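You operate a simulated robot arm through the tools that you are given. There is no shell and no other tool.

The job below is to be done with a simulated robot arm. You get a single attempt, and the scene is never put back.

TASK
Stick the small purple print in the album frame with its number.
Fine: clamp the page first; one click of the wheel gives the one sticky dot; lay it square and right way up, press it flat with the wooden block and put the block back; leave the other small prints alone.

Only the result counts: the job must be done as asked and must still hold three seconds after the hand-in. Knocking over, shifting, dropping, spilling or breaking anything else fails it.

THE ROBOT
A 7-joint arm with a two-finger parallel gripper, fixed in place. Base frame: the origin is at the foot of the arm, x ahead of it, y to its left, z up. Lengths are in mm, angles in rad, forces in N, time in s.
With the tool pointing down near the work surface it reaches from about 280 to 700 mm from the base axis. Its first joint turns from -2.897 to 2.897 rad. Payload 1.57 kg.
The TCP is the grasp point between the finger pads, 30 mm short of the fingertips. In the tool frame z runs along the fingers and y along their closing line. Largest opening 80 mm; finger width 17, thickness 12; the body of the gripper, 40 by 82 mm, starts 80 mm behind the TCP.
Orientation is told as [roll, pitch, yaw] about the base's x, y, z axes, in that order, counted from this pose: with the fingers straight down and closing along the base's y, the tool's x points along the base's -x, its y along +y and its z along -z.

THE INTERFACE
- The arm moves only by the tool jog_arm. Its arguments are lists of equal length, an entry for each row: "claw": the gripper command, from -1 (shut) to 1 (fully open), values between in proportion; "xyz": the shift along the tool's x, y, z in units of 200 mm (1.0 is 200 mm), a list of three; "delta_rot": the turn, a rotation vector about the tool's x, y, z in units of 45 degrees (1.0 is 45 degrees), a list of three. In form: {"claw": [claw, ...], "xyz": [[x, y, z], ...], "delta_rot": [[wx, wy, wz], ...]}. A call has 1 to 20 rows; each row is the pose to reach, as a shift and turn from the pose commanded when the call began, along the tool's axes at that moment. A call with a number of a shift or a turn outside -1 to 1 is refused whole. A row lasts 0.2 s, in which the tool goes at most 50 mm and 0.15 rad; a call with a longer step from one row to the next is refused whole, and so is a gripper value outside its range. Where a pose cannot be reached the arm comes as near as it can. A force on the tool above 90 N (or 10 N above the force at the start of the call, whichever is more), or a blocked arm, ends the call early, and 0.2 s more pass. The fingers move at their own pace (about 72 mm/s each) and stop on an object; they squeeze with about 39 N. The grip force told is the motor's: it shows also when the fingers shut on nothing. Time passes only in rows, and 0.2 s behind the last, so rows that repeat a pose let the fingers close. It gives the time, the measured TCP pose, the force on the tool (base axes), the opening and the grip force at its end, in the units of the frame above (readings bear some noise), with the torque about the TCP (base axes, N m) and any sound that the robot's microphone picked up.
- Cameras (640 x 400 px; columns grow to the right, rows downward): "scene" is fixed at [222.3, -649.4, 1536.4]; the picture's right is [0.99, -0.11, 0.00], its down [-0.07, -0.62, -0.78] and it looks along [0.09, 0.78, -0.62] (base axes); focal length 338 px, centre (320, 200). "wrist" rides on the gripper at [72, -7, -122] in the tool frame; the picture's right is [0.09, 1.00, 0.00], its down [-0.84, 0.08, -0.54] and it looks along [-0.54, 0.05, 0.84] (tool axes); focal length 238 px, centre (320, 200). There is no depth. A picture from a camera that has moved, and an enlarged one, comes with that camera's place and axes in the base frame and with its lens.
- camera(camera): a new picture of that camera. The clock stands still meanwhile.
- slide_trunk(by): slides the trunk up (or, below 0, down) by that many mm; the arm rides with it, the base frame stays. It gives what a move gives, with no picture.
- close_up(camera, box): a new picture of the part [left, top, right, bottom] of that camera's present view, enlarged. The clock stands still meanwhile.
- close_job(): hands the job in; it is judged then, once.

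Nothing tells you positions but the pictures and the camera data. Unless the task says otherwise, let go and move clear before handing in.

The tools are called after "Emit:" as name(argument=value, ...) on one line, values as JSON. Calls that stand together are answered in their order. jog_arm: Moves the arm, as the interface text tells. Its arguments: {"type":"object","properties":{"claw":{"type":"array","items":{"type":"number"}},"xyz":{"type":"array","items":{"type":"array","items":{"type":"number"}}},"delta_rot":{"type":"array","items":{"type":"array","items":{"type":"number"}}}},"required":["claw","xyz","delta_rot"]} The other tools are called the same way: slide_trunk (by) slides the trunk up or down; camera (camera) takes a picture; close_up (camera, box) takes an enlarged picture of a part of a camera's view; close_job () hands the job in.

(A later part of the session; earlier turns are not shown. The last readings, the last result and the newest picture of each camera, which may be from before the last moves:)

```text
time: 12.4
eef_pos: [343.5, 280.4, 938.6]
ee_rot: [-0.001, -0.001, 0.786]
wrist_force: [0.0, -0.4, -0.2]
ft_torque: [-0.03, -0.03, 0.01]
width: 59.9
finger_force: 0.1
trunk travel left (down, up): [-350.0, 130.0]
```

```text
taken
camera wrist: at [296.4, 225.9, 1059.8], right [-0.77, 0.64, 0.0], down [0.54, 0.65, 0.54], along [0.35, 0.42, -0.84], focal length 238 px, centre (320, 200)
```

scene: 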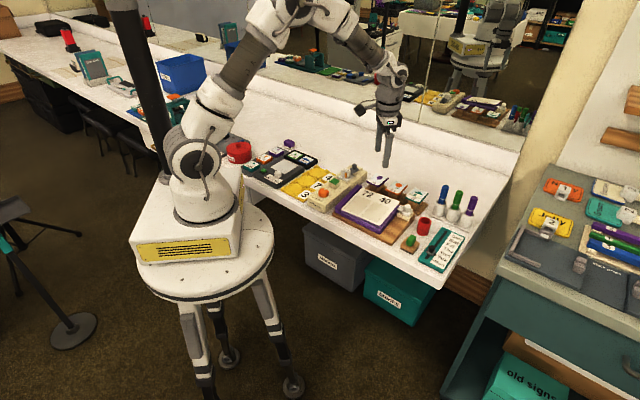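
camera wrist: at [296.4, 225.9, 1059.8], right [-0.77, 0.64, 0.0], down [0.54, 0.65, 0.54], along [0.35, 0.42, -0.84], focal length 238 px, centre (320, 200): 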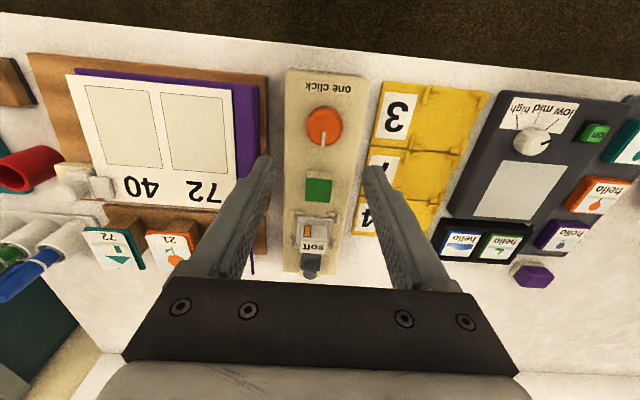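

Emit:
close_up(camera="wrist", box=[270, 60, 390, 160])

Emit:
close_up(camera="wrist", box=[270, 160, 370, 290])

Emit:
close_up(camera="wrist", box=[70, 180, 270, 290])

```text
4.00 times, centred on (330, 110) of wrist
camera zoom: at [296.4, 225.9, 1059.8], right [-0.77, 0.64, 0.0], down [0.54, 0.65, 0.54], along [0.35, 0.42, -0.84], focal length 953 px, centre (280, 560)
```

zoom: 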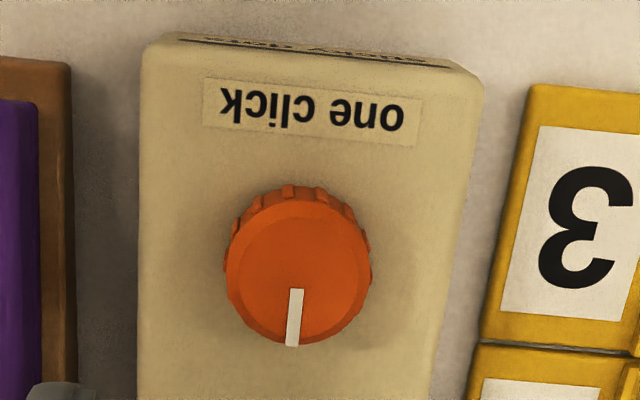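

```text
3.08 times, centred on (320, 225) of wrist
camera zoom: at [296.4, 225.9, 1059.8], right [-0.77, 0.64, 0.0], down [0.54, 0.65, 0.54], along [0.35, 0.42, -0.84], focal length 733 px, centre (320, 123)
```

zoom: 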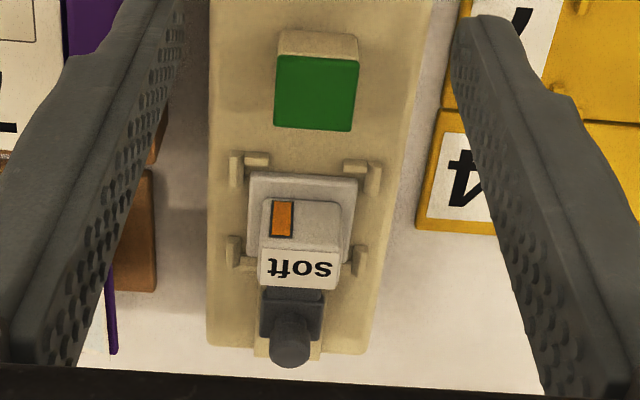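

```text
3.20 times, centred on (170, 235) of wrist
camera zoom: at [296.4, 225.9, 1059.8], right [-0.77, 0.64, 0.0], down [0.54, 0.65, 0.54], along [0.35, 0.42, -0.84], focal length 763 px, centre (800, 88)
```

zoom: 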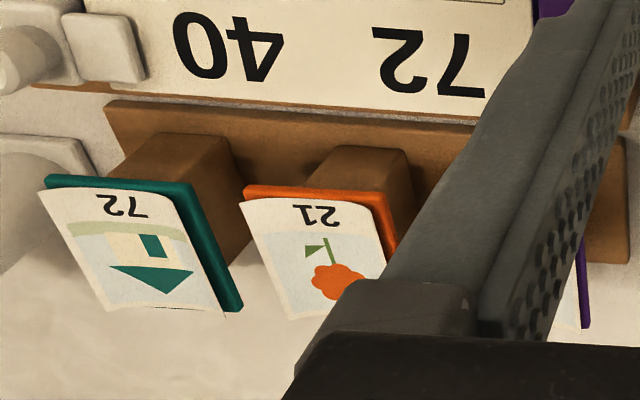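

The wheel centre is about R≈39.5, B≈433 (table axes), top z≈835, about 34 mm across with its mark pointing to the back. I'll line up above it with a 50 mm opening.

Emit:
jog_arm(claw=[0.25, 0.25, 0.25], xyz=[[0.02, 0.013, 0.08], [0.041, 0.0255, 0.16], [0.041, 0.0255, 0.24]], delta_rot=[[0, 0, 0], [0, 0, 0], [0, 0, 0]])

Emit:
camera(camera="wrist")

Emit:
close_up(camera="scene", box=[300, 160, 350, 210])

```text
time: 13.2
eef_pos: [333.1, 280.5, 889.7]
ee_rot: [0.001, 0.001, 0.784]
wrist_force: [-0.1, -0.1, -0.5]
ft_torque: [-0.03, 0.04, 0.01]
width: 49.9
finger_force: 0.1
trunk travel left (down, up): [-350.0, 130.0]
```

```text
taken
camera wrist: at [286.9, 223.7, 1011.6], right [-0.77, 0.64, 0.0], down [0.54, 0.65, 0.54], along [0.35, 0.42, -0.84], focal length 238 px, centre (320, 200)
```

wrist: 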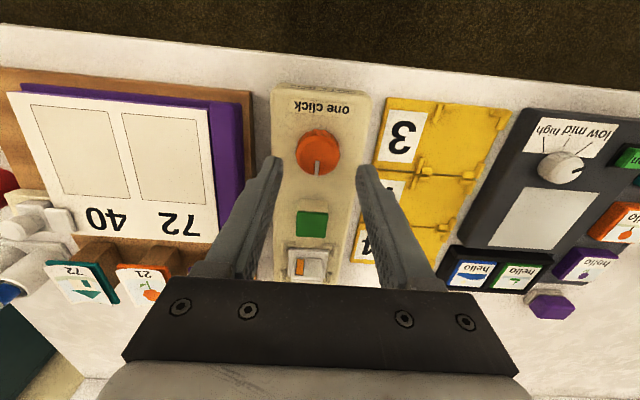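

```text
8.00 times, centred on (325, 185) of scene
camera zoom: at [222.3, -649.4, 1536.4], right [0.99, -0.11, 0.0], down [-0.07, -0.62, -0.78], along [0.09, 0.78, -0.62], focal length 2708 px, centre (280, 320)
```

zoom: 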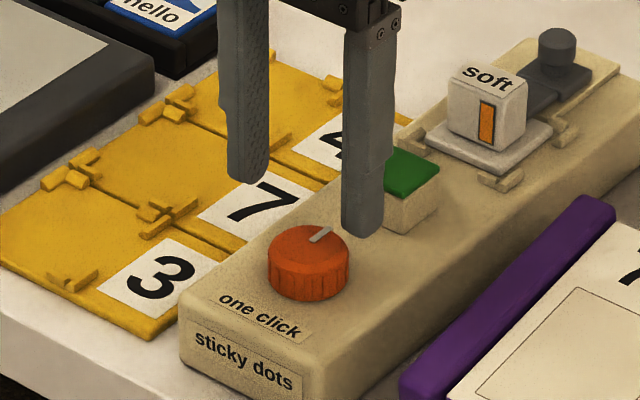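

Emit:
close_up(camera="wrist", box=[260, 100, 380, 190])

```text
4.44 times, centred on (320, 145) of wrist
camera zoom: at [286.9, 223.7, 1011.6], right [-0.77, 0.64, 0.0], down [0.54, 0.65, 0.54], along [0.35, 0.42, -0.84], focal length 1059 px, centre (320, 444)
```

zoom: 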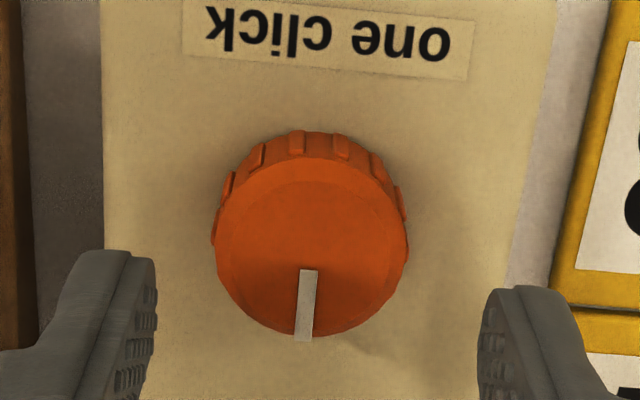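

Wheel is centred 2 mm to the right of my TCP; I'll correct, descend so the fingertips straddle the wheel, then close.

Emit:
jog_arm(claw=[0.25, 0.25, 0.25, 0.25], xyz=[[-0.0025, -0.0105, 0.0], [-0.0025, -0.0105, 0.08], [-0.0025, -0.0105, 0.14], [-0.0025, -0.0105, 0.1685]], delta_rot=[[0, 0, 0], [0, 0, 0], [0, 0, 0], [0, 0, 0]])

Emit:
close_up(camera="wrist", box=[240, 100, 400, 220])

Emit:
close_up(camera="scene", box=[300, 165, 340, 205])

```text
time: 14.2
eef_pos: [335.6, 276.4, 857.2]
ee_rot: [0.0, 0.002, 0.786]
wrist_force: [0.3, 0.2, 0.0]
ft_torque: [-0.02, -0.03, 0.0]
width: 50.2
finger_force: 0.0
trunk travel left (down, up): [-350.0, 130.0]
```

```text
3.33 times, centred on (320, 160) of wrist
camera zoom: at [289.3, 222.1, 978.3], right [-0.77, 0.64, 0.0], down [0.54, 0.65, 0.54], along [0.35, 0.42, -0.84], focal length 794 px, centre (320, 333)
```

zoom: 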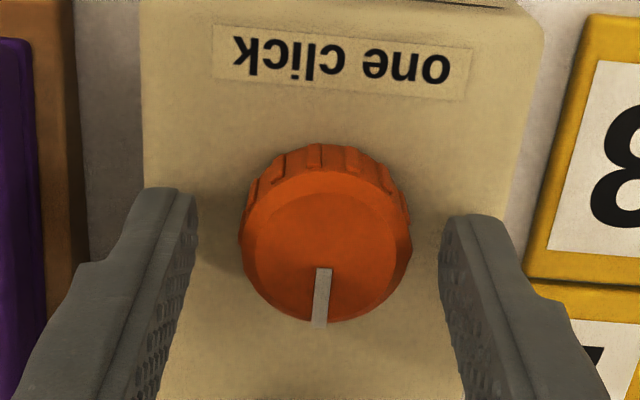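

```text
10.00 times, centred on (320, 185) of scene
camera zoom: at [222.3, -649.4, 1536.4], right [0.99, -0.11, 0.0], down [-0.07, -0.62, -0.78], along [0.09, 0.78, -0.62], focal length 3385 px, centre (320, 350)
```

zoom: 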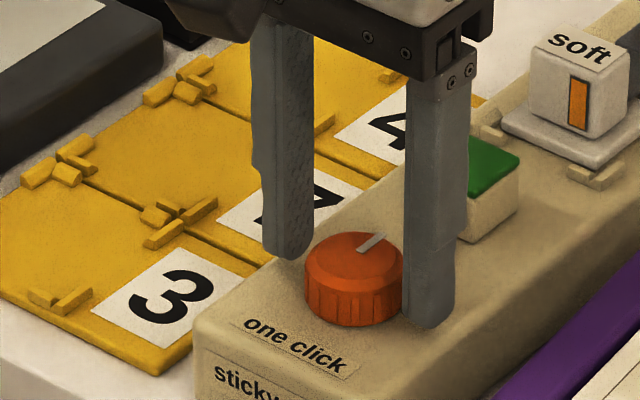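

Fingers straddle the wheel well. Closing on it.

Emit:
jog_arm(claw=[0.0, -0.15, -0.3, -0.3], xyz=[[0, 0, 0], [0, 0, 0], [0, 0, 0], [0, 0, 0]], delta_rot=[[0, 0, 0], [0, 0, 0], [0, 0, 0], [0, 0, 0]])

```text
time: 15.2
eef_pos: [335.3, 277.4, 856.9]
ee_rot: [0.002, 0.0, 0.787]
wrist_force: [-5.1, 6.6, -3.4]
ft_torque: [0.33, 0.18, 0.03]
width: 33.4
finger_force: 41.7
trunk travel left (down, up): [-350.0, 130.0]
```

Wheel gripped (33.4 mm). I'll turn it clockwise in small increments and listen for the click.

Emit:
jog_arm(claw=[-0.3, -0.3], xyz=[[0, 0.003, 0], [0, 0.003, 0]], delta_rot=[[0, 0, 0.1], [0, 0, 0.2]])

Emit:
close_up(camera="wrist", box=[240, 100, 400, 220])

```text
time: 15.8
eef_pos: [335.0, 278.4, 856.9]
ee_rot: [0.0, 0.0, 0.626]
wrist_force: [-6.3, 6.8, -6.1]
ft_torque: [0.54, -0.28, 0.03]
width: 33.2
finger_force: 41.0
trunk travel left (down, up): [-350.0, 130.0]
```

```text
3.33 times, centred on (320, 160) of wrist
camera zoom: at [280.4, 231.0, 978.3], right [-0.66, 0.75, 0.0], down [0.63, 0.55, 0.54], along [0.41, 0.36, -0.84], focal length 794 px, centre (320, 333)
```

zoom: 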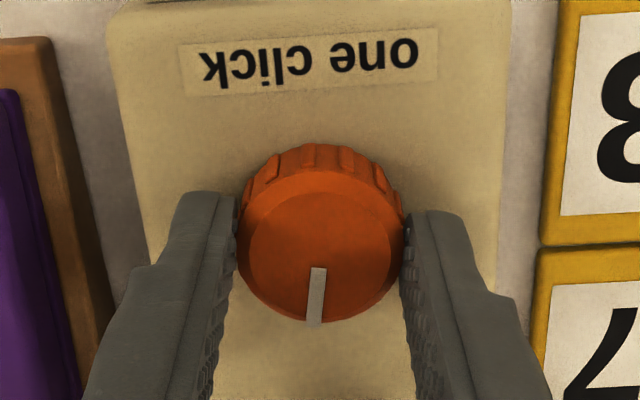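

The wheel turns with the gripper (9°), no click yet. Continuing in small increments.

Emit:
jog_arm(claw=[-0.3, -0.3], xyz=[[0, 0, 0], [0, 0, 0]], delta_rot=[[0, 0, 0.1], [0, 0, 0.2]])

Emit:
jog_arm(claw=[-0.3, -0.3], xyz=[[0, 0, 0], [0, 0, 0]], delta_rot=[[0, 0, 0.1], [0, 0, 0.2]])

Emit:
close_up(camera="wrist", box=[240, 100, 400, 220])

```text
time: 16.4
eef_pos: [334.5, 278.7, 856.9]
ee_rot: [0.0, 0.0, 0.472]
wrist_force: [-6.3, 6.9, -8.2]
ft_torque: [0.31, 0.14, -0.03]
width: 33.3
finger_force: 41.6
trunk travel left (down, up): [-350.0, 130.0]
```

```text
time: 17.0
eef_pos: [334.7, 278.4, 856.7]
ee_rot: [-0.002, 0.003, 0.313]
wrist_force: [-6.3, 6.1, -11.9]
ft_torque: [0.39, -0.35, 0.01]
width: 33.3
finger_force: 40.7
trunk travel left (down, up): [-350.0, 130.0]
```

```text
3.33 times, centred on (320, 160) of wrist
camera zoom: at [268.4, 250.3, 978.4], right [-0.39, 0.92, 0.0], down [0.77, 0.33, 0.54], along [0.5, 0.21, -0.84], focal length 794 px, centre (320, 333)
```

zoom: 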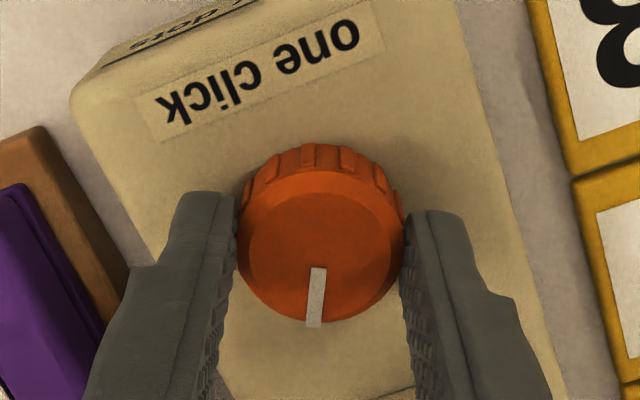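

27° turned and still no click sound; continuing.

Emit:
jog_arm(claw=[-0.3, -0.3], xyz=[[0, 0, 0], [0, 0, 0]], delta_rot=[[0, 0, 0.07], [0, 0, 0.14]])

Emit:
camera(camera="wrist")

```text
time: 17.6
eef_pos: [334.9, 278.5, 857.8]
ee_rot: [-0.002, 0.001, 0.204]
wrist_force: [-8.4, 6.4, -14.6]
ft_torque: [0.24, 0.08, -0.02]
width: 33.3
finger_force: 40.8
trunk travel left (down, up): [-350.0, 130.0]
```

```text
taken
camera wrist: at [265.7, 257.8, 978.5], right [-0.29, 0.96, 0.0], down [0.8, 0.25, 0.54], along [0.52, 0.16, -0.84], focal length 238 px, centre (320, 200)
```

wrist: 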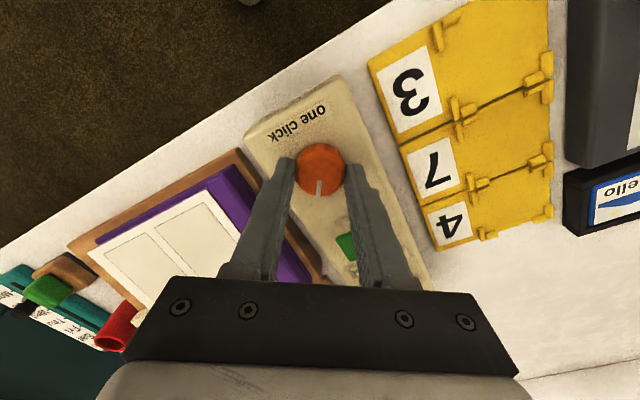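

Emit:
jog_arm(claw=[-0.3, -0.3], xyz=[[0, 0, 0], [0, 0, 0]], delta_rot=[[0, 0, 0.07], [0, 0, 0.14]])

Emit:
jog_arm(claw=[-0.3, -0.3], xyz=[[0, 0, 0], [0, 0, 0]], delta_rot=[[0, 0, 0.07], [0, 0, 0.14]])

```text
time: 18.2
eef_pos: [334.1, 279.0, 857.7]
ee_rot: [-0.003, 0.001, 0.093]
wrist_force: [-7.6, 7.9, -13.8]
ft_torque: [0.1, 0.89, 0.0]
width: 33.1
finger_force: 41.5
trunk travel left (down, up): [-350.0, 130.0]
```

```text
time: 18.8
eef_pos: [335.2, 279.6, 856.3]
ee_rot: [-0.002, 0.0, -0.015]
wrist_force: [-10.7, 8.5, -14.5]
ft_torque: [0.29, 0.53, 0.0]
width: 33.3
finger_force: 41.1
trunk travel left (down, up): [-350.0, 130.0]
```

Emit:
close_up(camera="wrist", box=[240, 100, 400, 220])

Emit:
close_up(camera="scene", box=[300, 155, 380, 205])

```text
3.33 times, centred on (320, 160) of wrist
camera zoom: at [262.7, 273.3, 978.5], right [-0.08, 1.0, 0.0], down [0.84, 0.06, 0.54], along [0.54, 0.04, -0.84], focal length 794 px, centre (320, 333)
```

zoom: 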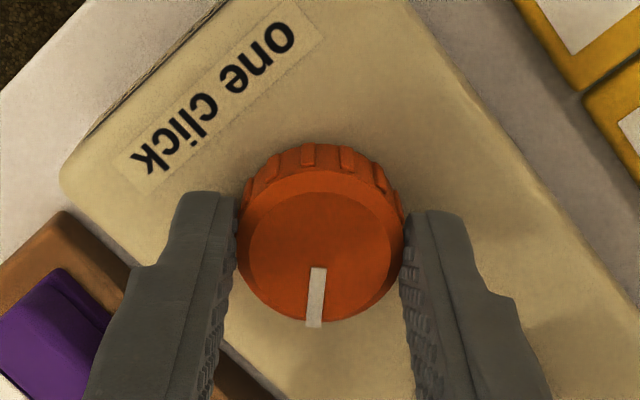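

```text
8.00 times, centred on (340, 180) of scene
camera zoom: at [222.3, -649.4, 1536.4], right [0.99, -0.11, 0.0], down [-0.07, -0.62, -0.78], along [0.09, 0.78, -0.62], focal length 2708 px, centre (160, 360)
```

zoom: 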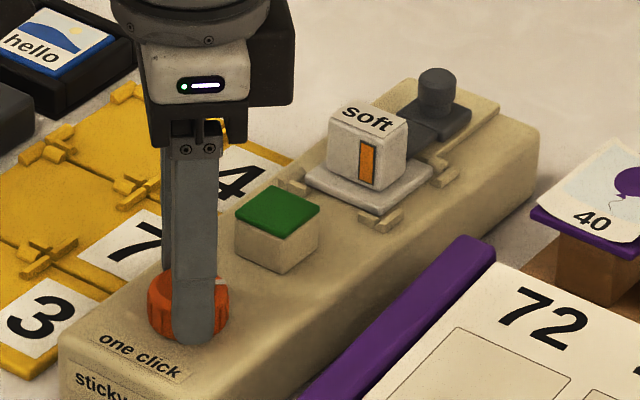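

The wheel follows; no click yet at about 46°. Continuing clockwise.

Emit:
jog_arm(claw=[-0.3, -0.3], xyz=[[0, 0, 0], [0, 0, 0]], delta_rot=[[0, 0, 0.07], [0, 0, 0.14]])

Emit:
jog_arm(claw=[-0.3, -0.3], xyz=[[0, 0, 0], [0, 0, 0]], delta_rot=[[0, 0, 0.07], [0, 0, 0.14]])

```text
time: 19.4
eef_pos: [334.7, 278.9, 856.5]
ee_rot: [0.0, 0.0, -0.127]
wrist_force: [-9.8, 7.5, -16.1]
ft_torque: [0.18, 0.31, -0.01]
width: 33.5
finger_force: 40.7
trunk travel left (down, up): [-350.0, 130.0]
```

```text
time: 20.0
eef_pos: [335.2, 279.5, 856.6]
ee_rot: [-0.003, 0.0, -0.237]
wrist_force: [-9.5, 6.4, -12.2]
ft_torque: [0.31, 0.9, 0.03]
width: 33.1
finger_force: 40.7
trunk travel left (down, up): [-350.0, 130.0]
```

Emit:
jog_arm(claw=[-0.3, -0.3], xyz=[[0, 0, 0], [0, 0, 0]], delta_rot=[[0, 0, 0.07], [0, 0, 0.14]])

Emit:
close_up(camera="scene", box=[300, 155, 380, 205])

Emit:
close_up(camera="wrist", box=[240, 100, 400, 220])

```text
time: 20.6
eef_pos: [335.7, 278.4, 856.2]
ee_rot: [0.001, 0.001, -0.347]
wrist_force: [-10.5, 5.6, -9.7]
ft_torque: [0.13, 0.47, 0.03]
width: 33.3
finger_force: 40.9
trunk travel left (down, up): [-350.0, 130.0]
```

```text
8.00 times, centred on (340, 180) of scene
camera zoom: at [222.3, -649.4, 1536.4], right [0.99, -0.11, 0.0], down [-0.07, -0.62, -0.78], along [0.09, 0.78, -0.62], focal length 2708 px, centre (160, 360)
```

zoom: 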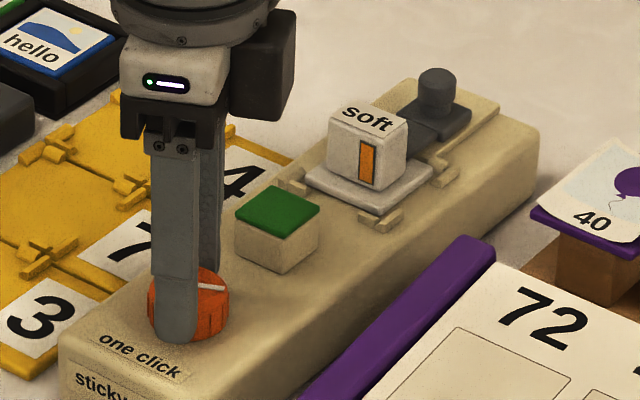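

```text
3.33 times, centred on (320, 160) of wrist
camera zoom: at [264.8, 297.0, 978.5], right [0.25, 0.97, 0.0], down [0.81, -0.21, 0.54], along [0.52, -0.14, -0.84], focal length 794 px, centre (320, 333)
```

zoom: 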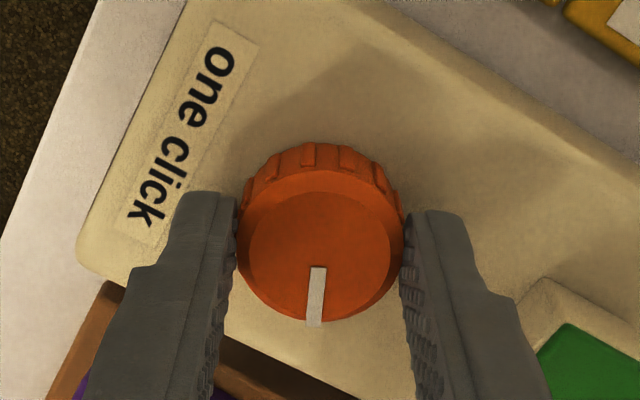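

Emit:
jog_arm(claw=[-0.3, -0.3], xyz=[[0, 0, 0], [0, 0, 0]], delta_rot=[[0, 0, 0.07], [0, 0, 0.14]])

Emit:
jog_arm(claw=[-0.3, -0.3], xyz=[[0, 0, 0], [0, 0, 0]], delta_rot=[[0, 0, 0.07], [0, 0, 0.14]])

Emit:
jog_arm(claw=[-0.3, -0.3], xyz=[[0, 0, 0], [0, 0, 0]], delta_rot=[[0, 0, 0.07], [0, 0, 0.14]])

```text
time: 21.2
eef_pos: [335.3, 278.1, 856.8]
ee_rot: [-0.003, 0.002, -0.456]
wrist_force: [-10.4, 5.9, -9.4]
ft_torque: [0.4, 0.71, -0.01]
width: 33.3
finger_force: 40.9
trunk travel left (down, up): [-350.0, 130.0]
```

```text
time: 21.8
eef_pos: [335.2, 278.7, 857.4]
ee_rot: [0.0, 0.001, -0.567]
wrist_force: [-10.8, 6.9, -8.0]
ft_torque: [0.23, 0.37, 0.01]
width: 33.0
finger_force: 41.6
trunk travel left (down, up): [-350.0, 130.0]
```

```text
time: 22.4
eef_pos: [334.8, 279.6, 856.7]
ee_rot: [0.0, 0.0, -0.674]
wrist_force: [-10.3, 7.1, -9.0]
ft_torque: [0.32, 0.25, -0.04]
width: 33.0
finger_force: 40.9
trunk travel left (down, up): [-350.0, 130.0]
```

Emit:
jog_arm(claw=[-0.3, -0.3], xyz=[[0, 0, 0], [0, 0, 0]], delta_rot=[[0, 0, 0.07], [0, 0, 0.14]])

Emit:
jog_arm(claw=[-0.3, -0.3], xyz=[[0, 0, 0], [0, 0, 0]], delta_rot=[[0, 0, 0.07], [0, 0, 0.14]])

Emit:
close_up(camera="scene", box=[300, 155, 380, 205])

Emit:
camera(camera="wrist")

```text
time: 23.0
eef_pos: [334.7, 278.4, 857.0]
ee_rot: [-0.001, 0.0, -0.785]
wrist_force: [-10.2, 8.4, -8.1]
ft_torque: [0.14, 0.29, -0.01]
width: 33.4
finger_force: 40.5
trunk travel left (down, up): [-350.0, 130.0]
```

```text
time: 23.6
eef_pos: [334.4, 277.3, 856.9]
ee_rot: [-0.002, -0.001, -0.896]
wrist_force: [-8.7, 6.9, -7.8]
ft_torque: [0.43, 0.39, 0.03]
width: 33.3
finger_force: 41.1
trunk travel left (down, up): [-350.0, 130.0]
```

```text
8.00 times, centred on (340, 180) of scene
camera zoom: at [222.3, -649.4, 1536.4], right [0.99, -0.11, 0.0], down [-0.07, -0.62, -0.78], along [0.09, 0.78, -0.62], focal length 2708 px, centre (160, 360)
```

zoom: 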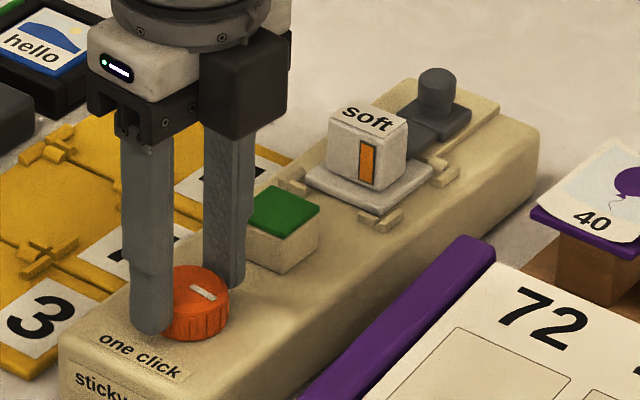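

```text
taken
camera wrist: at [284.8, 331.0, 978.5], right [0.72, 0.69, 0.0], down [0.58, -0.6, 0.54], along [0.38, -0.39, -0.84], focal length 238 px, centre (320, 200)
```

wrist: 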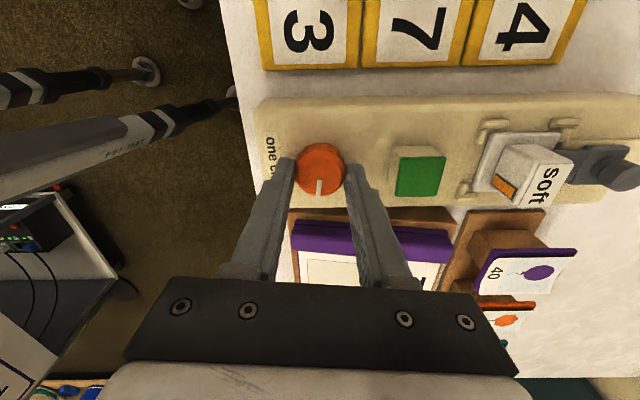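

Nearly 96° turned with no sound. Before going further I'll check whether anything changed elsewhere (a dot on dispenser, page or print).

Emit:
close_up(camera="scene", box=[330, 165, 430, 245])

Emit:
close_up(camera="wrist", box=[380, 90, 640, 250])

Emit:
close_up(camera="wrist", box=[240, 100, 400, 220])

```text
5.00 times, centred on (380, 205) of scene
camera zoom: at [222.3, -649.4, 1536.4], right [0.99, -0.11, 0.0], down [-0.07, -0.62, -0.78], along [0.09, 0.78, -0.62], focal length 1693 px, centre (20, 175)
```

zoom: 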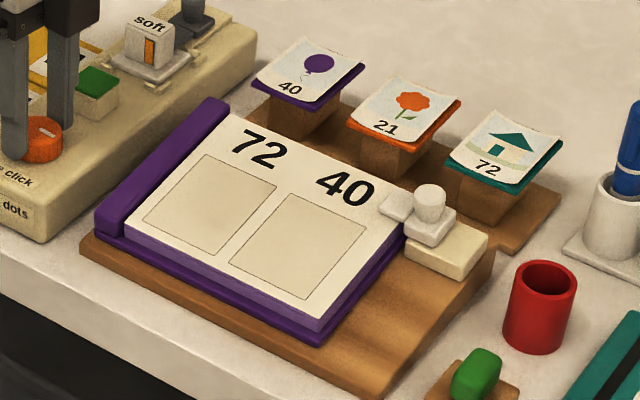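

```text
2.46 times, centred on (510, 170) of wrist
camera zoom: at [284.8, 331.0, 978.5], right [0.72, 0.69, 0.0], down [0.58, -0.6, 0.54], along [0.38, -0.39, -0.84], focal length 587 px, centre (-148, 274)
```

zoom: 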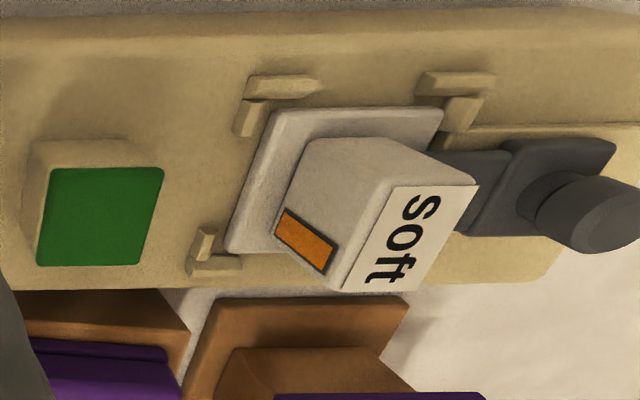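

```text
3.33 times, centred on (320, 160) of wrist
camera zoom: at [284.8, 331.0, 978.5], right [0.72, 0.69, 0.0], down [0.58, -0.6, 0.54], along [0.38, -0.39, -0.84], focal length 794 px, centre (320, 333)
```

zoom: 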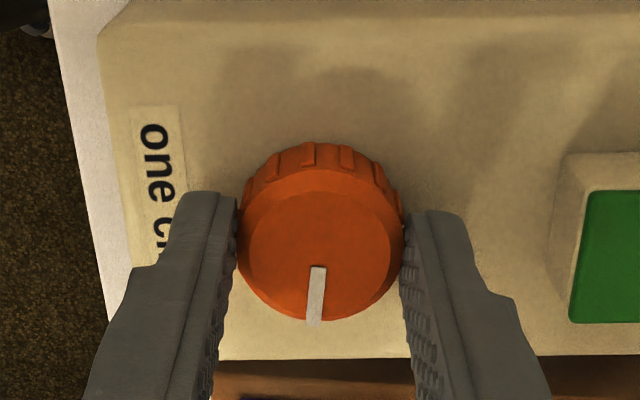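

No change anywhere so far, and the wheel is still turning with my grip. I'll continue clockwise toward 120°.

Emit:
jog_arm(claw=[-0.3, -0.3], xyz=[[0, 0, 0], [0, 0, 0]], delta_rot=[[0, 0, 0.07], [0, 0, 0.14]])

Emit:
jog_arm(claw=[-0.3, -0.3], xyz=[[0, 0, 0], [0, 0, 0]], delta_rot=[[0, 0, 0.07], [0, 0, 0.14]])

Emit:
jog_arm(claw=[-0.3, -0.3], xyz=[[0, 0, 0], [0, 0, 0]], delta_rot=[[0, 0, 0.07], [0, 0, 0.14]])

Emit:
jog_arm(claw=[-0.3, -0.3], xyz=[[0, 0, 0], [0, 0, 0]], delta_rot=[[0, 0, 0.07], [0, 0, 0.14]])

```text
time: 24.2
eef_pos: [335.5, 279.2, 857.1]
ee_rot: [-0.001, 0.0, -1.005]
wrist_force: [-9.3, 6.7, -7.3]
ft_torque: [0.32, 0.42, -0.03]
width: 33.5
finger_force: 41.4
trunk travel left (down, up): [-350.0, 130.0]
```

```text
time: 24.8
eef_pos: [335.8, 277.9, 856.5]
ee_rot: [0.0, 0.0, -1.116]
wrist_force: [-8.6, 6.7, -9.1]
ft_torque: [0.4, 0.34, 0.01]
width: 33.1
finger_force: 40.9
trunk travel left (down, up): [-350.0, 130.0]
```

```text
time: 25.4
eef_pos: [335.4, 279.4, 857.9]
ee_rot: [0.0, 0.0, -1.228]
wrist_force: [-7.0, 7.8, -11.7]
ft_torque: [0.38, 0.22, -0.04]
width: 32.8
finger_force: 41.1
trunk travel left (down, up): [-350.0, 130.0]
```

```text
time: 26.0
eef_pos: [335.3, 278.5, 856.7]
ee_rot: [-0.002, 0.001, -1.335]
wrist_force: [-7.6, 6.9, -6.8]
ft_torque: [-0.22, 0.13, -0.03]
width: 33.1
finger_force: 40.9
trunk travel left (down, up): [-350.0, 130.0]
```

121° clockwise gives no click, so it may only click the other way. I'll turn back counter-clockwise in small steps, listening.

Emit:
jog_arm(claw=[-0.3, -0.3, -0.3], xyz=[[0, 0, 0], [0, 0, 0], [0, 0, 0]], delta_rot=[[0, 0, -0.07], [0, 0, -0.14], [0, 0, -0.2]])

Emit:
close_up(camera="wrist", box=[240, 100, 400, 220])

```text
time: 26.8
eef_pos: [335.8, 278.5, 857.1]
ee_rot: [0.001, 0.0, -1.177]
wrist_force: [-8.8, 8.1, -5.1]
ft_torque: [0.01, 0.29, -0.02]
width: 33.3
finger_force: 41.6
trunk travel left (down, up): [-350.0, 130.0]
```

```text
3.33 times, centred on (320, 160) of wrist
camera zoom: at [301.1, 342.7, 978.6], right [0.88, 0.47, 0.0], down [0.39, -0.74, 0.54], along [0.25, -0.48, -0.84], focal length 794 px, centre (320, 333)
```

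zoom: 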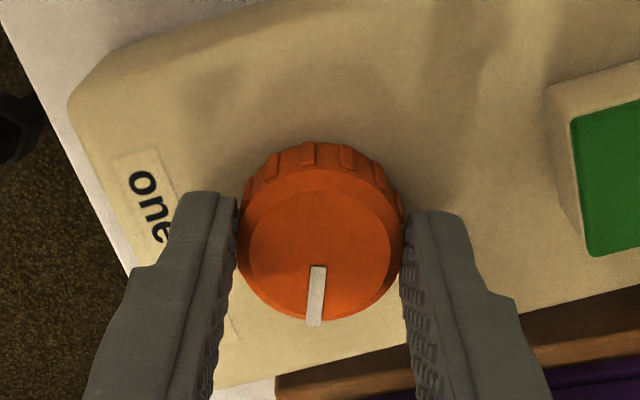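

Emit:
jog_arm(claw=[-0.3, -0.3, -0.3, -0.3], xyz=[[0, 0, 0], [0, 0, 0], [0, 0, 0], [0, 0, 0]], delta_rot=[[0, 0, -0.12], [0, 0, -0.24], [0, 0, -0.36], [0, 0, -0.48]])

Emit:
jog_arm(claw=[-0.3, -0.3, -0.3, -0.3], xyz=[[0, 0, 0], [0, 0, 0], [0, 0, 0], [0, 0, 0]], delta_rot=[[0, 0, -0.12], [0, 0, -0.24], [0, 0, -0.36], [0, 0, -0.48]])

Emit:
jog_arm(claw=[-0.3, -0.3, -0.3, -0.3], xyz=[[0, 0, 0], [0, 0, 0], [0, 0, 0], [0, 0, 0]], delta_rot=[[0, 0, -0.12], [0, 0, -0.24], [0, 0, -0.36], [0, 0, -0.48]])

Emit:
jog_arm(claw=[-0.3, -0.3, -0.3, -0.3], xyz=[[0, 0, 0], [0, 0, 0], [0, 0, 0], [0, 0, 0]], delta_rot=[[0, 0, -0.12], [0, 0, -0.24], [0, 0, -0.36], [0, 0, -0.48]])

```text
time: 27.8
eef_pos: [334.5, 279.3, 857.4]
ee_rot: [0.001, 0.0, -0.8]
wrist_force: [-8.5, 9.8, -5.9]
ft_torque: [0.43, 0.3, 0.05]
width: 33.4
finger_force: 40.9
trunk travel left (down, up): [-350.0, 130.0]
```

```text
time: 28.8
eef_pos: [335.2, 277.4, 856.6]
ee_rot: [-0.001, -0.001, -0.423]
wrist_force: [-8.5, 9.0, -6.3]
ft_torque: [0.17, 0.06, 0.05]
width: 33.1
finger_force: 40.9
trunk travel left (down, up): [-350.0, 130.0]
```

```text
time: 29.8
eef_pos: [335.5, 278.1, 856.4]
ee_rot: [-0.001, -0.001, -0.047]
wrist_force: [-7.7, 6.2, -6.2]
ft_torque: [0.12, -0.1, -0.01]
width: 33.3
finger_force: 41.3
trunk travel left (down, up): [-350.0, 130.0]
```

```text
time: 30.8
eef_pos: [335.4, 277.9, 857.2]
ee_rot: [-0.001, -0.001, 0.332]
wrist_force: [-6.8, 5.7, -2.2]
ft_torque: [0.06, 0.29, -0.02]
width: 33.1
finger_force: 40.9
trunk travel left (down, up): [-350.0, 130.0]
```

Emit:
jog_arm(claw=[-0.3, -0.3, -0.3, -0.3], xyz=[[0, 0, 0], [0, 0, 0], [0, 0, 0], [0, 0, 0]], delta_rot=[[0, 0, -0.14], [0, 0, -0.28], [0, 0, -0.42], [0, 0, -0.56]])

Emit:
jog_arm(claw=[-0.3, -0.3], xyz=[[0, 0, 0], [0, 0, 0]], delta_rot=[[0, 0, -0.07], [0, 0, -0.14]])

Emit:
jog_arm(claw=[-0.3, -0.3], xyz=[[0, 0, 0], [0, 0, 0]], delta_rot=[[0, 0, -0.07], [0, 0, -0.14]])

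```text
time: 31.8
eef_pos: [334.7, 278.2, 857.3]
ee_rot: [0.001, 0.0, 0.77]
wrist_force: [-7.2, 4.7, -0.5]
ft_torque: [0.65, -0.11, -0.02]
width: 33.3
finger_force: 41.4
trunk travel left (down, up): [-350.0, 130.0]
```

```text
time: 32.4
eef_pos: [335.4, 279.3, 856.8]
ee_rot: [-0.001, 0.001, 0.881]
wrist_force: [-5.1, 6.5, -0.3]
ft_torque: [0.14, 0.28, 0.0]
width: 33.3
finger_force: 41.4
trunk travel left (down, up): [-350.0, 130.0]
```

```text
time: 33.0
eef_pos: [334.9, 277.6, 856.7]
ee_rot: [0.0, 0.0, 0.993]
wrist_force: [-4.6, 8.8, 1.1]
ft_torque: [-0.02, 0.28, 0.0]
width: 33.3
finger_force: 41.5
trunk travel left (down, up): [-350.0, 130.0]
```

Emit:
jog_arm(claw=[-0.3, -0.3], xyz=[[0, 0, 0], [0, 0, 0]], delta_rot=[[0, 0, -0.07], [0, 0, -0.14]])

Emit:
jog_arm(claw=[-0.3, -0.3], xyz=[[0, 0, 0], [0, 0, 0]], delta_rot=[[0, 0, -0.07], [0, 0, -0.14]])

Emit:
close_up(camera="wrist", box=[240, 100, 400, 220])

Emit:
close_up(camera="scene", box=[300, 155, 380, 205])

```text
time: 33.6
eef_pos: [337.0, 279.7, 857.9]
ee_rot: [0.0, 0.0, 1.099]
wrist_force: [-2.5, 8.8, 0.0]
ft_torque: [0.4, 0.01, 0.0]
width: 33.2
finger_force: 41.4
trunk travel left (down, up): [-350.0, 130.0]
```

```text
time: 34.2
eef_pos: [335.1, 278.8, 855.8]
ee_rot: [-0.001, 0.0, 1.212]
wrist_force: [-2.2, 8.7, -0.2]
ft_torque: [0.59, 0.02, -0.04]
width: 33.3
finger_force: 41.5
trunk travel left (down, up): [-350.0, 130.0]
```

```text
3.33 times, centred on (320, 160) of wrist
camera zoom: at [315.7, 209.0, 978.7], right [-0.96, 0.27, 0.0], down [0.22, 0.81, 0.54], along [0.14, 0.52, -0.84], focal length 794 px, centre (320, 333)
```

zoom: 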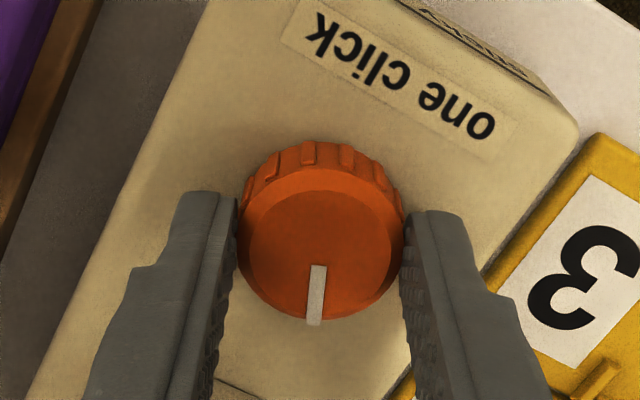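

```text
8.00 times, centred on (340, 180) of scene
camera zoom: at [222.3, -649.4, 1536.4], right [0.99, -0.11, 0.0], down [-0.07, -0.62, -0.78], along [0.09, 0.78, -0.62], focal length 2708 px, centre (160, 360)
```

zoom: 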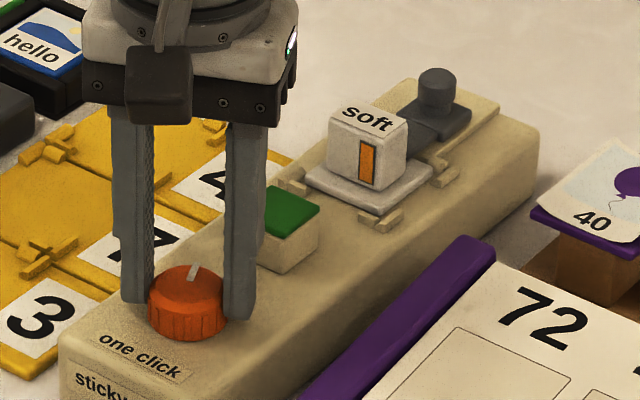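

24° counter-clockwise from the start, no click yet. Continuing.

Emit:
jog_arm(claw=[-0.3, -0.3], xyz=[[0, 0, 0], [0, 0, 0]], delta_rot=[[0, 0, -0.07], [0, 0, -0.14]])

Emit:
jog_arm(claw=[-0.3, -0.3], xyz=[[0, 0, 0], [0, 0, 0]], delta_rot=[[0, 0, -0.07], [0, 0, -0.14]])

Emit:
jog_arm(claw=[-0.3, -0.3], xyz=[[0, 0, 0], [0, 0, 0]], delta_rot=[[0, 0, -0.07], [0, 0, -0.14]])

Emit:
jog_arm(claw=[-0.3, -0.3], xyz=[[0, 0, 0], [0, 0, 0]], delta_rot=[[0, 0, -0.07], [0, 0, -0.14]])

```text
time: 34.8
eef_pos: [335.3, 279.1, 856.9]
ee_rot: [0.0, 0.0, 1.321]
wrist_force: [-1.5, 8.4, 0.1]
ft_torque: [0.54, -0.09, -0.02]
width: 33.3
finger_force: 41.1
trunk travel left (down, up): [-350.0, 130.0]
```

```text
time: 35.4
eef_pos: [335.2, 279.3, 857.4]
ee_rot: [0.0, 0.001, 1.43]
wrist_force: [-1.0, 7.4, 0.0]
ft_torque: [0.51, 0.0, 0.03]
width: 33.3
finger_force: 41.0
trunk travel left (down, up): [-350.0, 130.0]
```

```text
time: 36.0
eef_pos: [334.5, 278.3, 857.4]
ee_rot: [0.001, 0.0, 1.542]
wrist_force: [-0.6, 6.6, 4.3]
ft_torque: [0.21, 0.05, 0.0]
width: 33.1
finger_force: 41.1
trunk travel left (down, up): [-350.0, 130.0]
```

```text
time: 36.6
eef_pos: [335.7, 278.6, 858.4]
ee_rot: [0.0, 0.001, 1.652]
wrist_force: [-1.5, 8.9, 3.3]
ft_torque: [0.05, 0.06, 0.0]
width: 33.3
finger_force: 41.2
trunk travel left (down, up): [-350.0, 130.0]
```

Emit:
jog_arm(claw=[-0.3, -0.3], xyz=[[0, 0, 0], [0, 0, 0]], delta_rot=[[0, 0, -0.09], [0, 0, -0.18]])

Emit:
jog_arm(claw=[-0.3, -0.3], xyz=[[0, 0, 0], [0, 0, 0]], delta_rot=[[0, 0, -0.09], [0, 0, -0.18]])

Emit:
jog_arm(claw=[-0.3, -0.3], xyz=[[0, 0, 0], [0, 0, 0]], delta_rot=[[0, 0, -0.09], [0, 0, -0.18]])

Emit:
jog_arm(claw=[-0.3, -0.3], xyz=[[0, 0, 0], [0, 0, 0]], delta_rot=[[0, 0, -0.09], [0, 0, -0.18]])

Emit:
jog_arm(claw=[-0.3, -0.3], xyz=[[0, 0, 0], [0, 0, 0]], delta_rot=[[0, 0, -0.09], [0, 0, -0.18]])

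```text
time: 37.2
eef_pos: [335.5, 278.8, 857.0]
ee_rot: [0.003, -0.001, 1.792]
wrist_force: [-1.7, 8.9, 1.8]
ft_torque: [0.2, -0.02, -0.03]
width: 33.1
finger_force: 40.8
trunk travel left (down, up): [-350.0, 130.0]
```

```text
time: 37.8
eef_pos: [334.5, 278.5, 856.4]
ee_rot: [-0.001, 0.0, 1.934]
wrist_force: [-2.4, 7.3, 2.8]
ft_torque: [0.24, 0.08, 0.0]
width: 33.3
finger_force: 40.5
trunk travel left (down, up): [-350.0, 130.0]
```

```text
time: 38.4
eef_pos: [335.7, 278.9, 857.1]
ee_rot: [0.0, -0.001, 2.075]
wrist_force: [-2.4, 7.6, 3.3]
ft_torque: [0.56, 0.2, -0.01]
width: 33.1
finger_force: 40.9
trunk travel left (down, up): [-350.0, 130.0]
```

```text
time: 39.0
eef_pos: [335.1, 278.3, 856.9]
ee_rot: [0.001, 0.001, 2.217]
wrist_force: [-2.6, 6.3, 3.6]
ft_torque: [0.39, 0.1, -0.04]
width: 33.1
finger_force: 41.2
trunk travel left (down, up): [-350.0, 130.0]
```

```text
time: 39.6
eef_pos: [335.8, 277.5, 858.0]
ee_rot: [0.001, -0.002, 2.356]
wrist_force: [-1.1, 6.5, 2.7]
ft_torque: [0.31, 0.17, -0.02]
width: 33.3
finger_force: 41.2
trunk travel left (down, up): [-350.0, 130.0]
```

Emit:
camera(camera="wrist")

Emit:
close_up(camera="scene", box=[290, 150, 390, 215])

Emit:
close_up(camera="wrist", box=[240, 100, 400, 220])

```text
taken
camera wrist: at [390.5, 232.6, 978.7], right [-0.64, -0.77, 0.0], down [-0.65, 0.54, 0.54], along [-0.42, 0.35, -0.84], focal length 238 px, centre (320, 200)
```

wrist: 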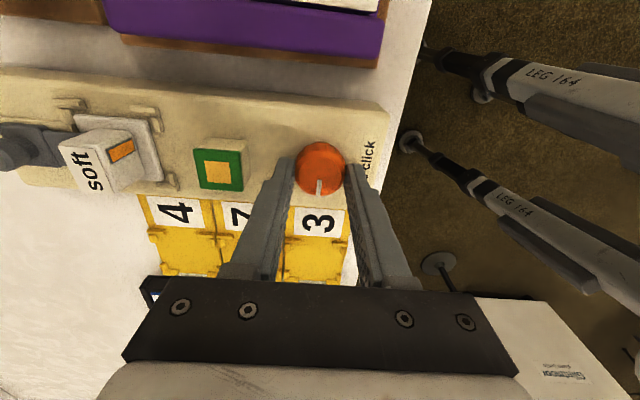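

```text
6.15 times, centred on (340, 182) of scene
camera zoom: at [222.3, -649.4, 1536.4], right [0.99, -0.11, 0.0], down [-0.07, -0.62, -0.78], along [0.09, 0.78, -0.62], focal length 2083 px, centre (197, 308)
```

zoom: 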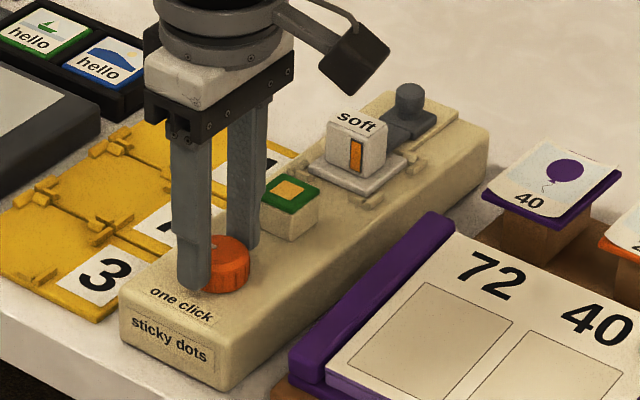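

```text
3.33 times, centred on (320, 160) of wrist
camera zoom: at [390.5, 232.6, 978.7], right [-0.64, -0.77, 0.0], down [-0.65, 0.54, 0.54], along [-0.42, 0.35, -0.84], focal length 794 px, centre (320, 333)
```

zoom: 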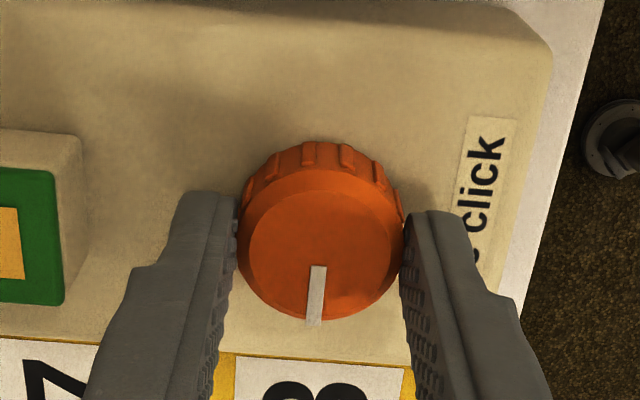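

A yellow square sticky dot has appeared on the green pad of the dispenser after the counter-clockwise turn. I'll stop here, release the wheel and lift clear, then inspect the dot.

Emit:
jog_arm(claw=[0.1, 0.25, 0.25], xyz=[[0, 0, 0], [0, 0, 0], [0, 0, 0]], delta_rot=[[0, 0, 0], [0, 0, 0], [0, 0, 0]])

Emit:
jog_arm(claw=[0.25, 0.25, 0.25, 0.25], xyz=[[0, 0, -0.06], [0, 0, -0.2], [0, 0, -0.4], [0, 0, -0.6]], delta_rot=[[0, 0, 0], [0, 0, 0], [0, 0, 0], [0, 0, 0]])

Emit:
camera(camera="wrist")

Emit:
close_up(camera="scene", box=[310, 165, 350, 200])

```text
time: 40.4
eef_pos: [334.7, 278.6, 857.1]
ee_rot: [0.0, -0.002, 2.356]
wrist_force: [0.8, -0.1, -0.1]
ft_torque: [0.0, 0.03, -0.02]
width: 49.9
finger_force: 0.0
trunk travel left (down, up): [-350.0, 130.0]
```

```text
time: 41.4
eef_pos: [335.5, 276.5, 976.8]
ee_rot: [0.0, 0.002, 2.355]
wrist_force: [-0.5, -0.2, -0.4]
ft_torque: [-0.02, 0.0, -0.02]
width: 50.0
finger_force: 0.0
trunk travel left (down, up): [-350.0, 130.0]
```

```text
taken
camera wrist: at [390.9, 231.4, 1098.4], right [-0.64, -0.77, 0.0], down [-0.65, 0.54, 0.54], along [-0.42, 0.35, -0.84], focal length 238 px, centre (320, 200)
```

wrist: 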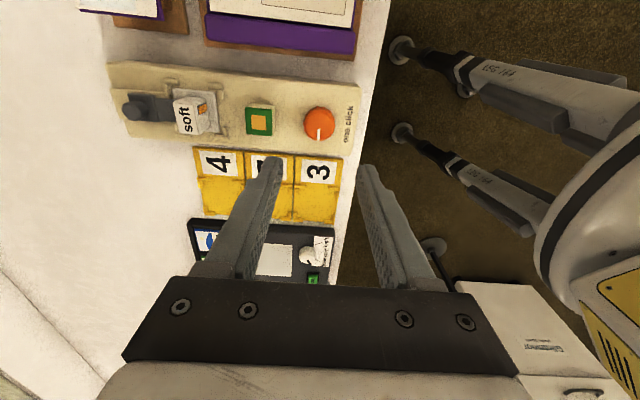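

```text
11.43 times, centred on (330, 182) of scene
camera zoom: at [222.3, -649.4, 1536.4], right [0.99, -0.11, 0.0], down [-0.07, -0.62, -0.78], along [0.09, 0.78, -0.62], focal length 3869 px, centre (206, 400)
```

zoom: 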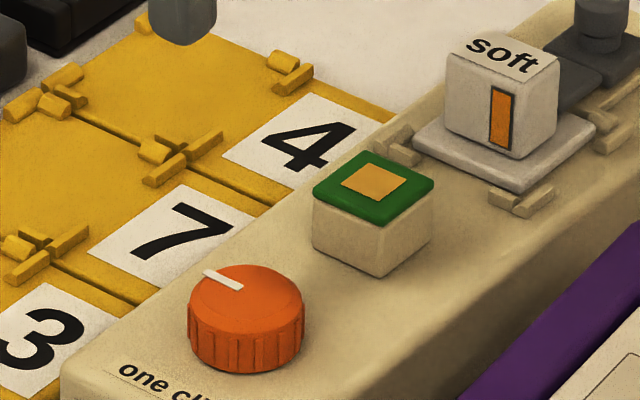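

The dot is a thin yellow square on the raised green pad, clearly meant to be picked up by touching the print's back to it. I'll zoom to fix the pad position.

Emit:
close_up(camera="wrist", box=[170, 80, 350, 170])

Emit:
close_up(camera="wrist", box=[230, 95, 290, 145])

```text
3.56 times, centred on (260, 125) of wrist
camera zoom: at [390.9, 231.4, 1098.4], right [-0.64, -0.77, 0.0], down [-0.65, 0.54, 0.54], along [-0.42, 0.35, -0.84], focal length 848 px, centre (533, 467)
```

zoom: 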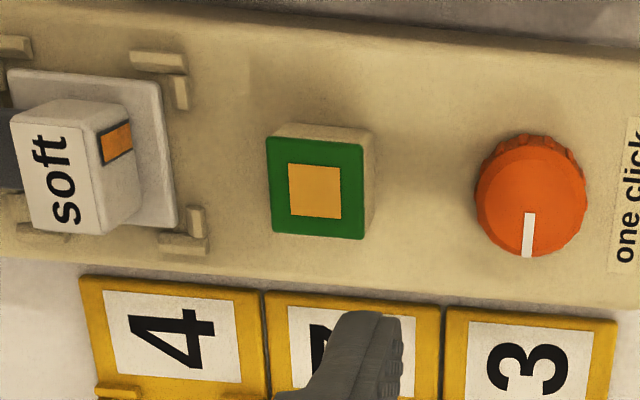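

```text
8.00 times, centred on (260, 120) of wrist
camera zoom: at [390.9, 231.4, 1098.4], right [-0.64, -0.77, 0.0], down [-0.65, 0.54, 0.54], along [-0.42, 0.35, -0.84], focal length 1907 px, centre (800, 840)
```

zoom: 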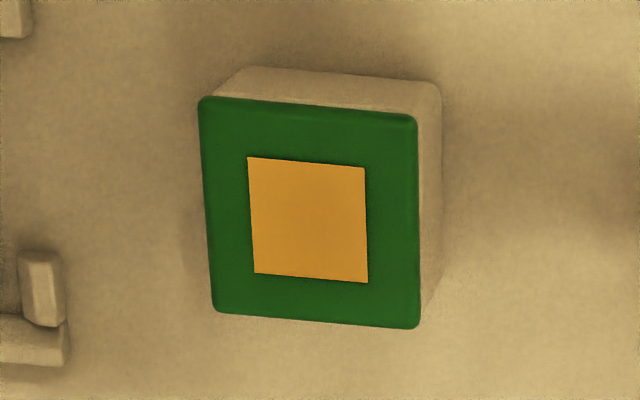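

Pad top is about (R 39.6, B 497.5, z 843). Now I'll move over the purple print with yaw back to 45° to measure it precisely.

Emit:
jog_arm(claw=[1, 1, 1, 1, 1, 1], xyz=[[0.042, -0.077, 0], [0.083, -0.153, 0], [0.125, -0.23, 0], [0.167, -0.307, 0], [0.208, -0.383, 0], [0.25, -0.46, 0]], delta_rot=[[0, 0, 0.167], [0, 0, 0.333], [0, 0, 0.5], [0, 0, 0.667], [0, 0, 0.833], [0, 0, 1.0]])

Emit:
jog_arm(claw=[1, 1, 1, 1, 1, 1], xyz=[[-0.024, -0.085, 0.064], [-0.048, -0.169, 0.128], [-0.0725, -0.254, 0.192], [-0.097, -0.338, 0.256], [-0.121, -0.423, 0.32], [-0.145, -0.5075, 0.384]], delta_rot=[[0, 0, 0.167], [0, 0, 0.333], [0, 0, 0.5], [0, 0, 0.667], [0, 0, 0.833], [0, 0, 1.0]])

Emit:
camera(camera="wrist")

```text
time: 42.8
eef_pos: [435.7, 308.0, 976.6]
ee_rot: [0.002, 0.0, 1.569]
wrist_force: [-0.5, -0.2, -0.7]
ft_torque: [0.04, 0.05, 0.01]
width: 80.1
finger_force: 0.2
trunk travel left (down, up): [-350.0, 130.0]
```

```text
time: 44.2
eef_pos: [537.5, 336.8, 901.0]
ee_rot: [-0.001, 0.001, 0.783]
wrist_force: [-0.2, -0.1, 0.5]
ft_torque: [-0.01, 0.0, -0.01]
width: 80.1
finger_force: 0.1
trunk travel left (down, up): [-350.0, 130.0]
```

```text
taken
camera wrist: at [490.9, 281.0, 1022.2], right [-0.77, 0.64, 0.0], down [0.54, 0.65, 0.54], along [0.35, 0.42, -0.84], focal length 238 px, centre (320, 200)
```

wrist: 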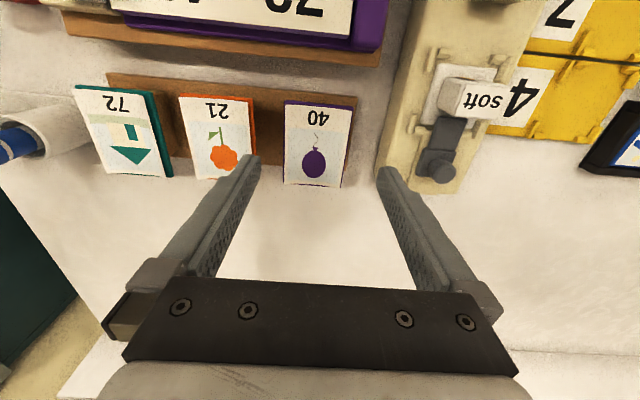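

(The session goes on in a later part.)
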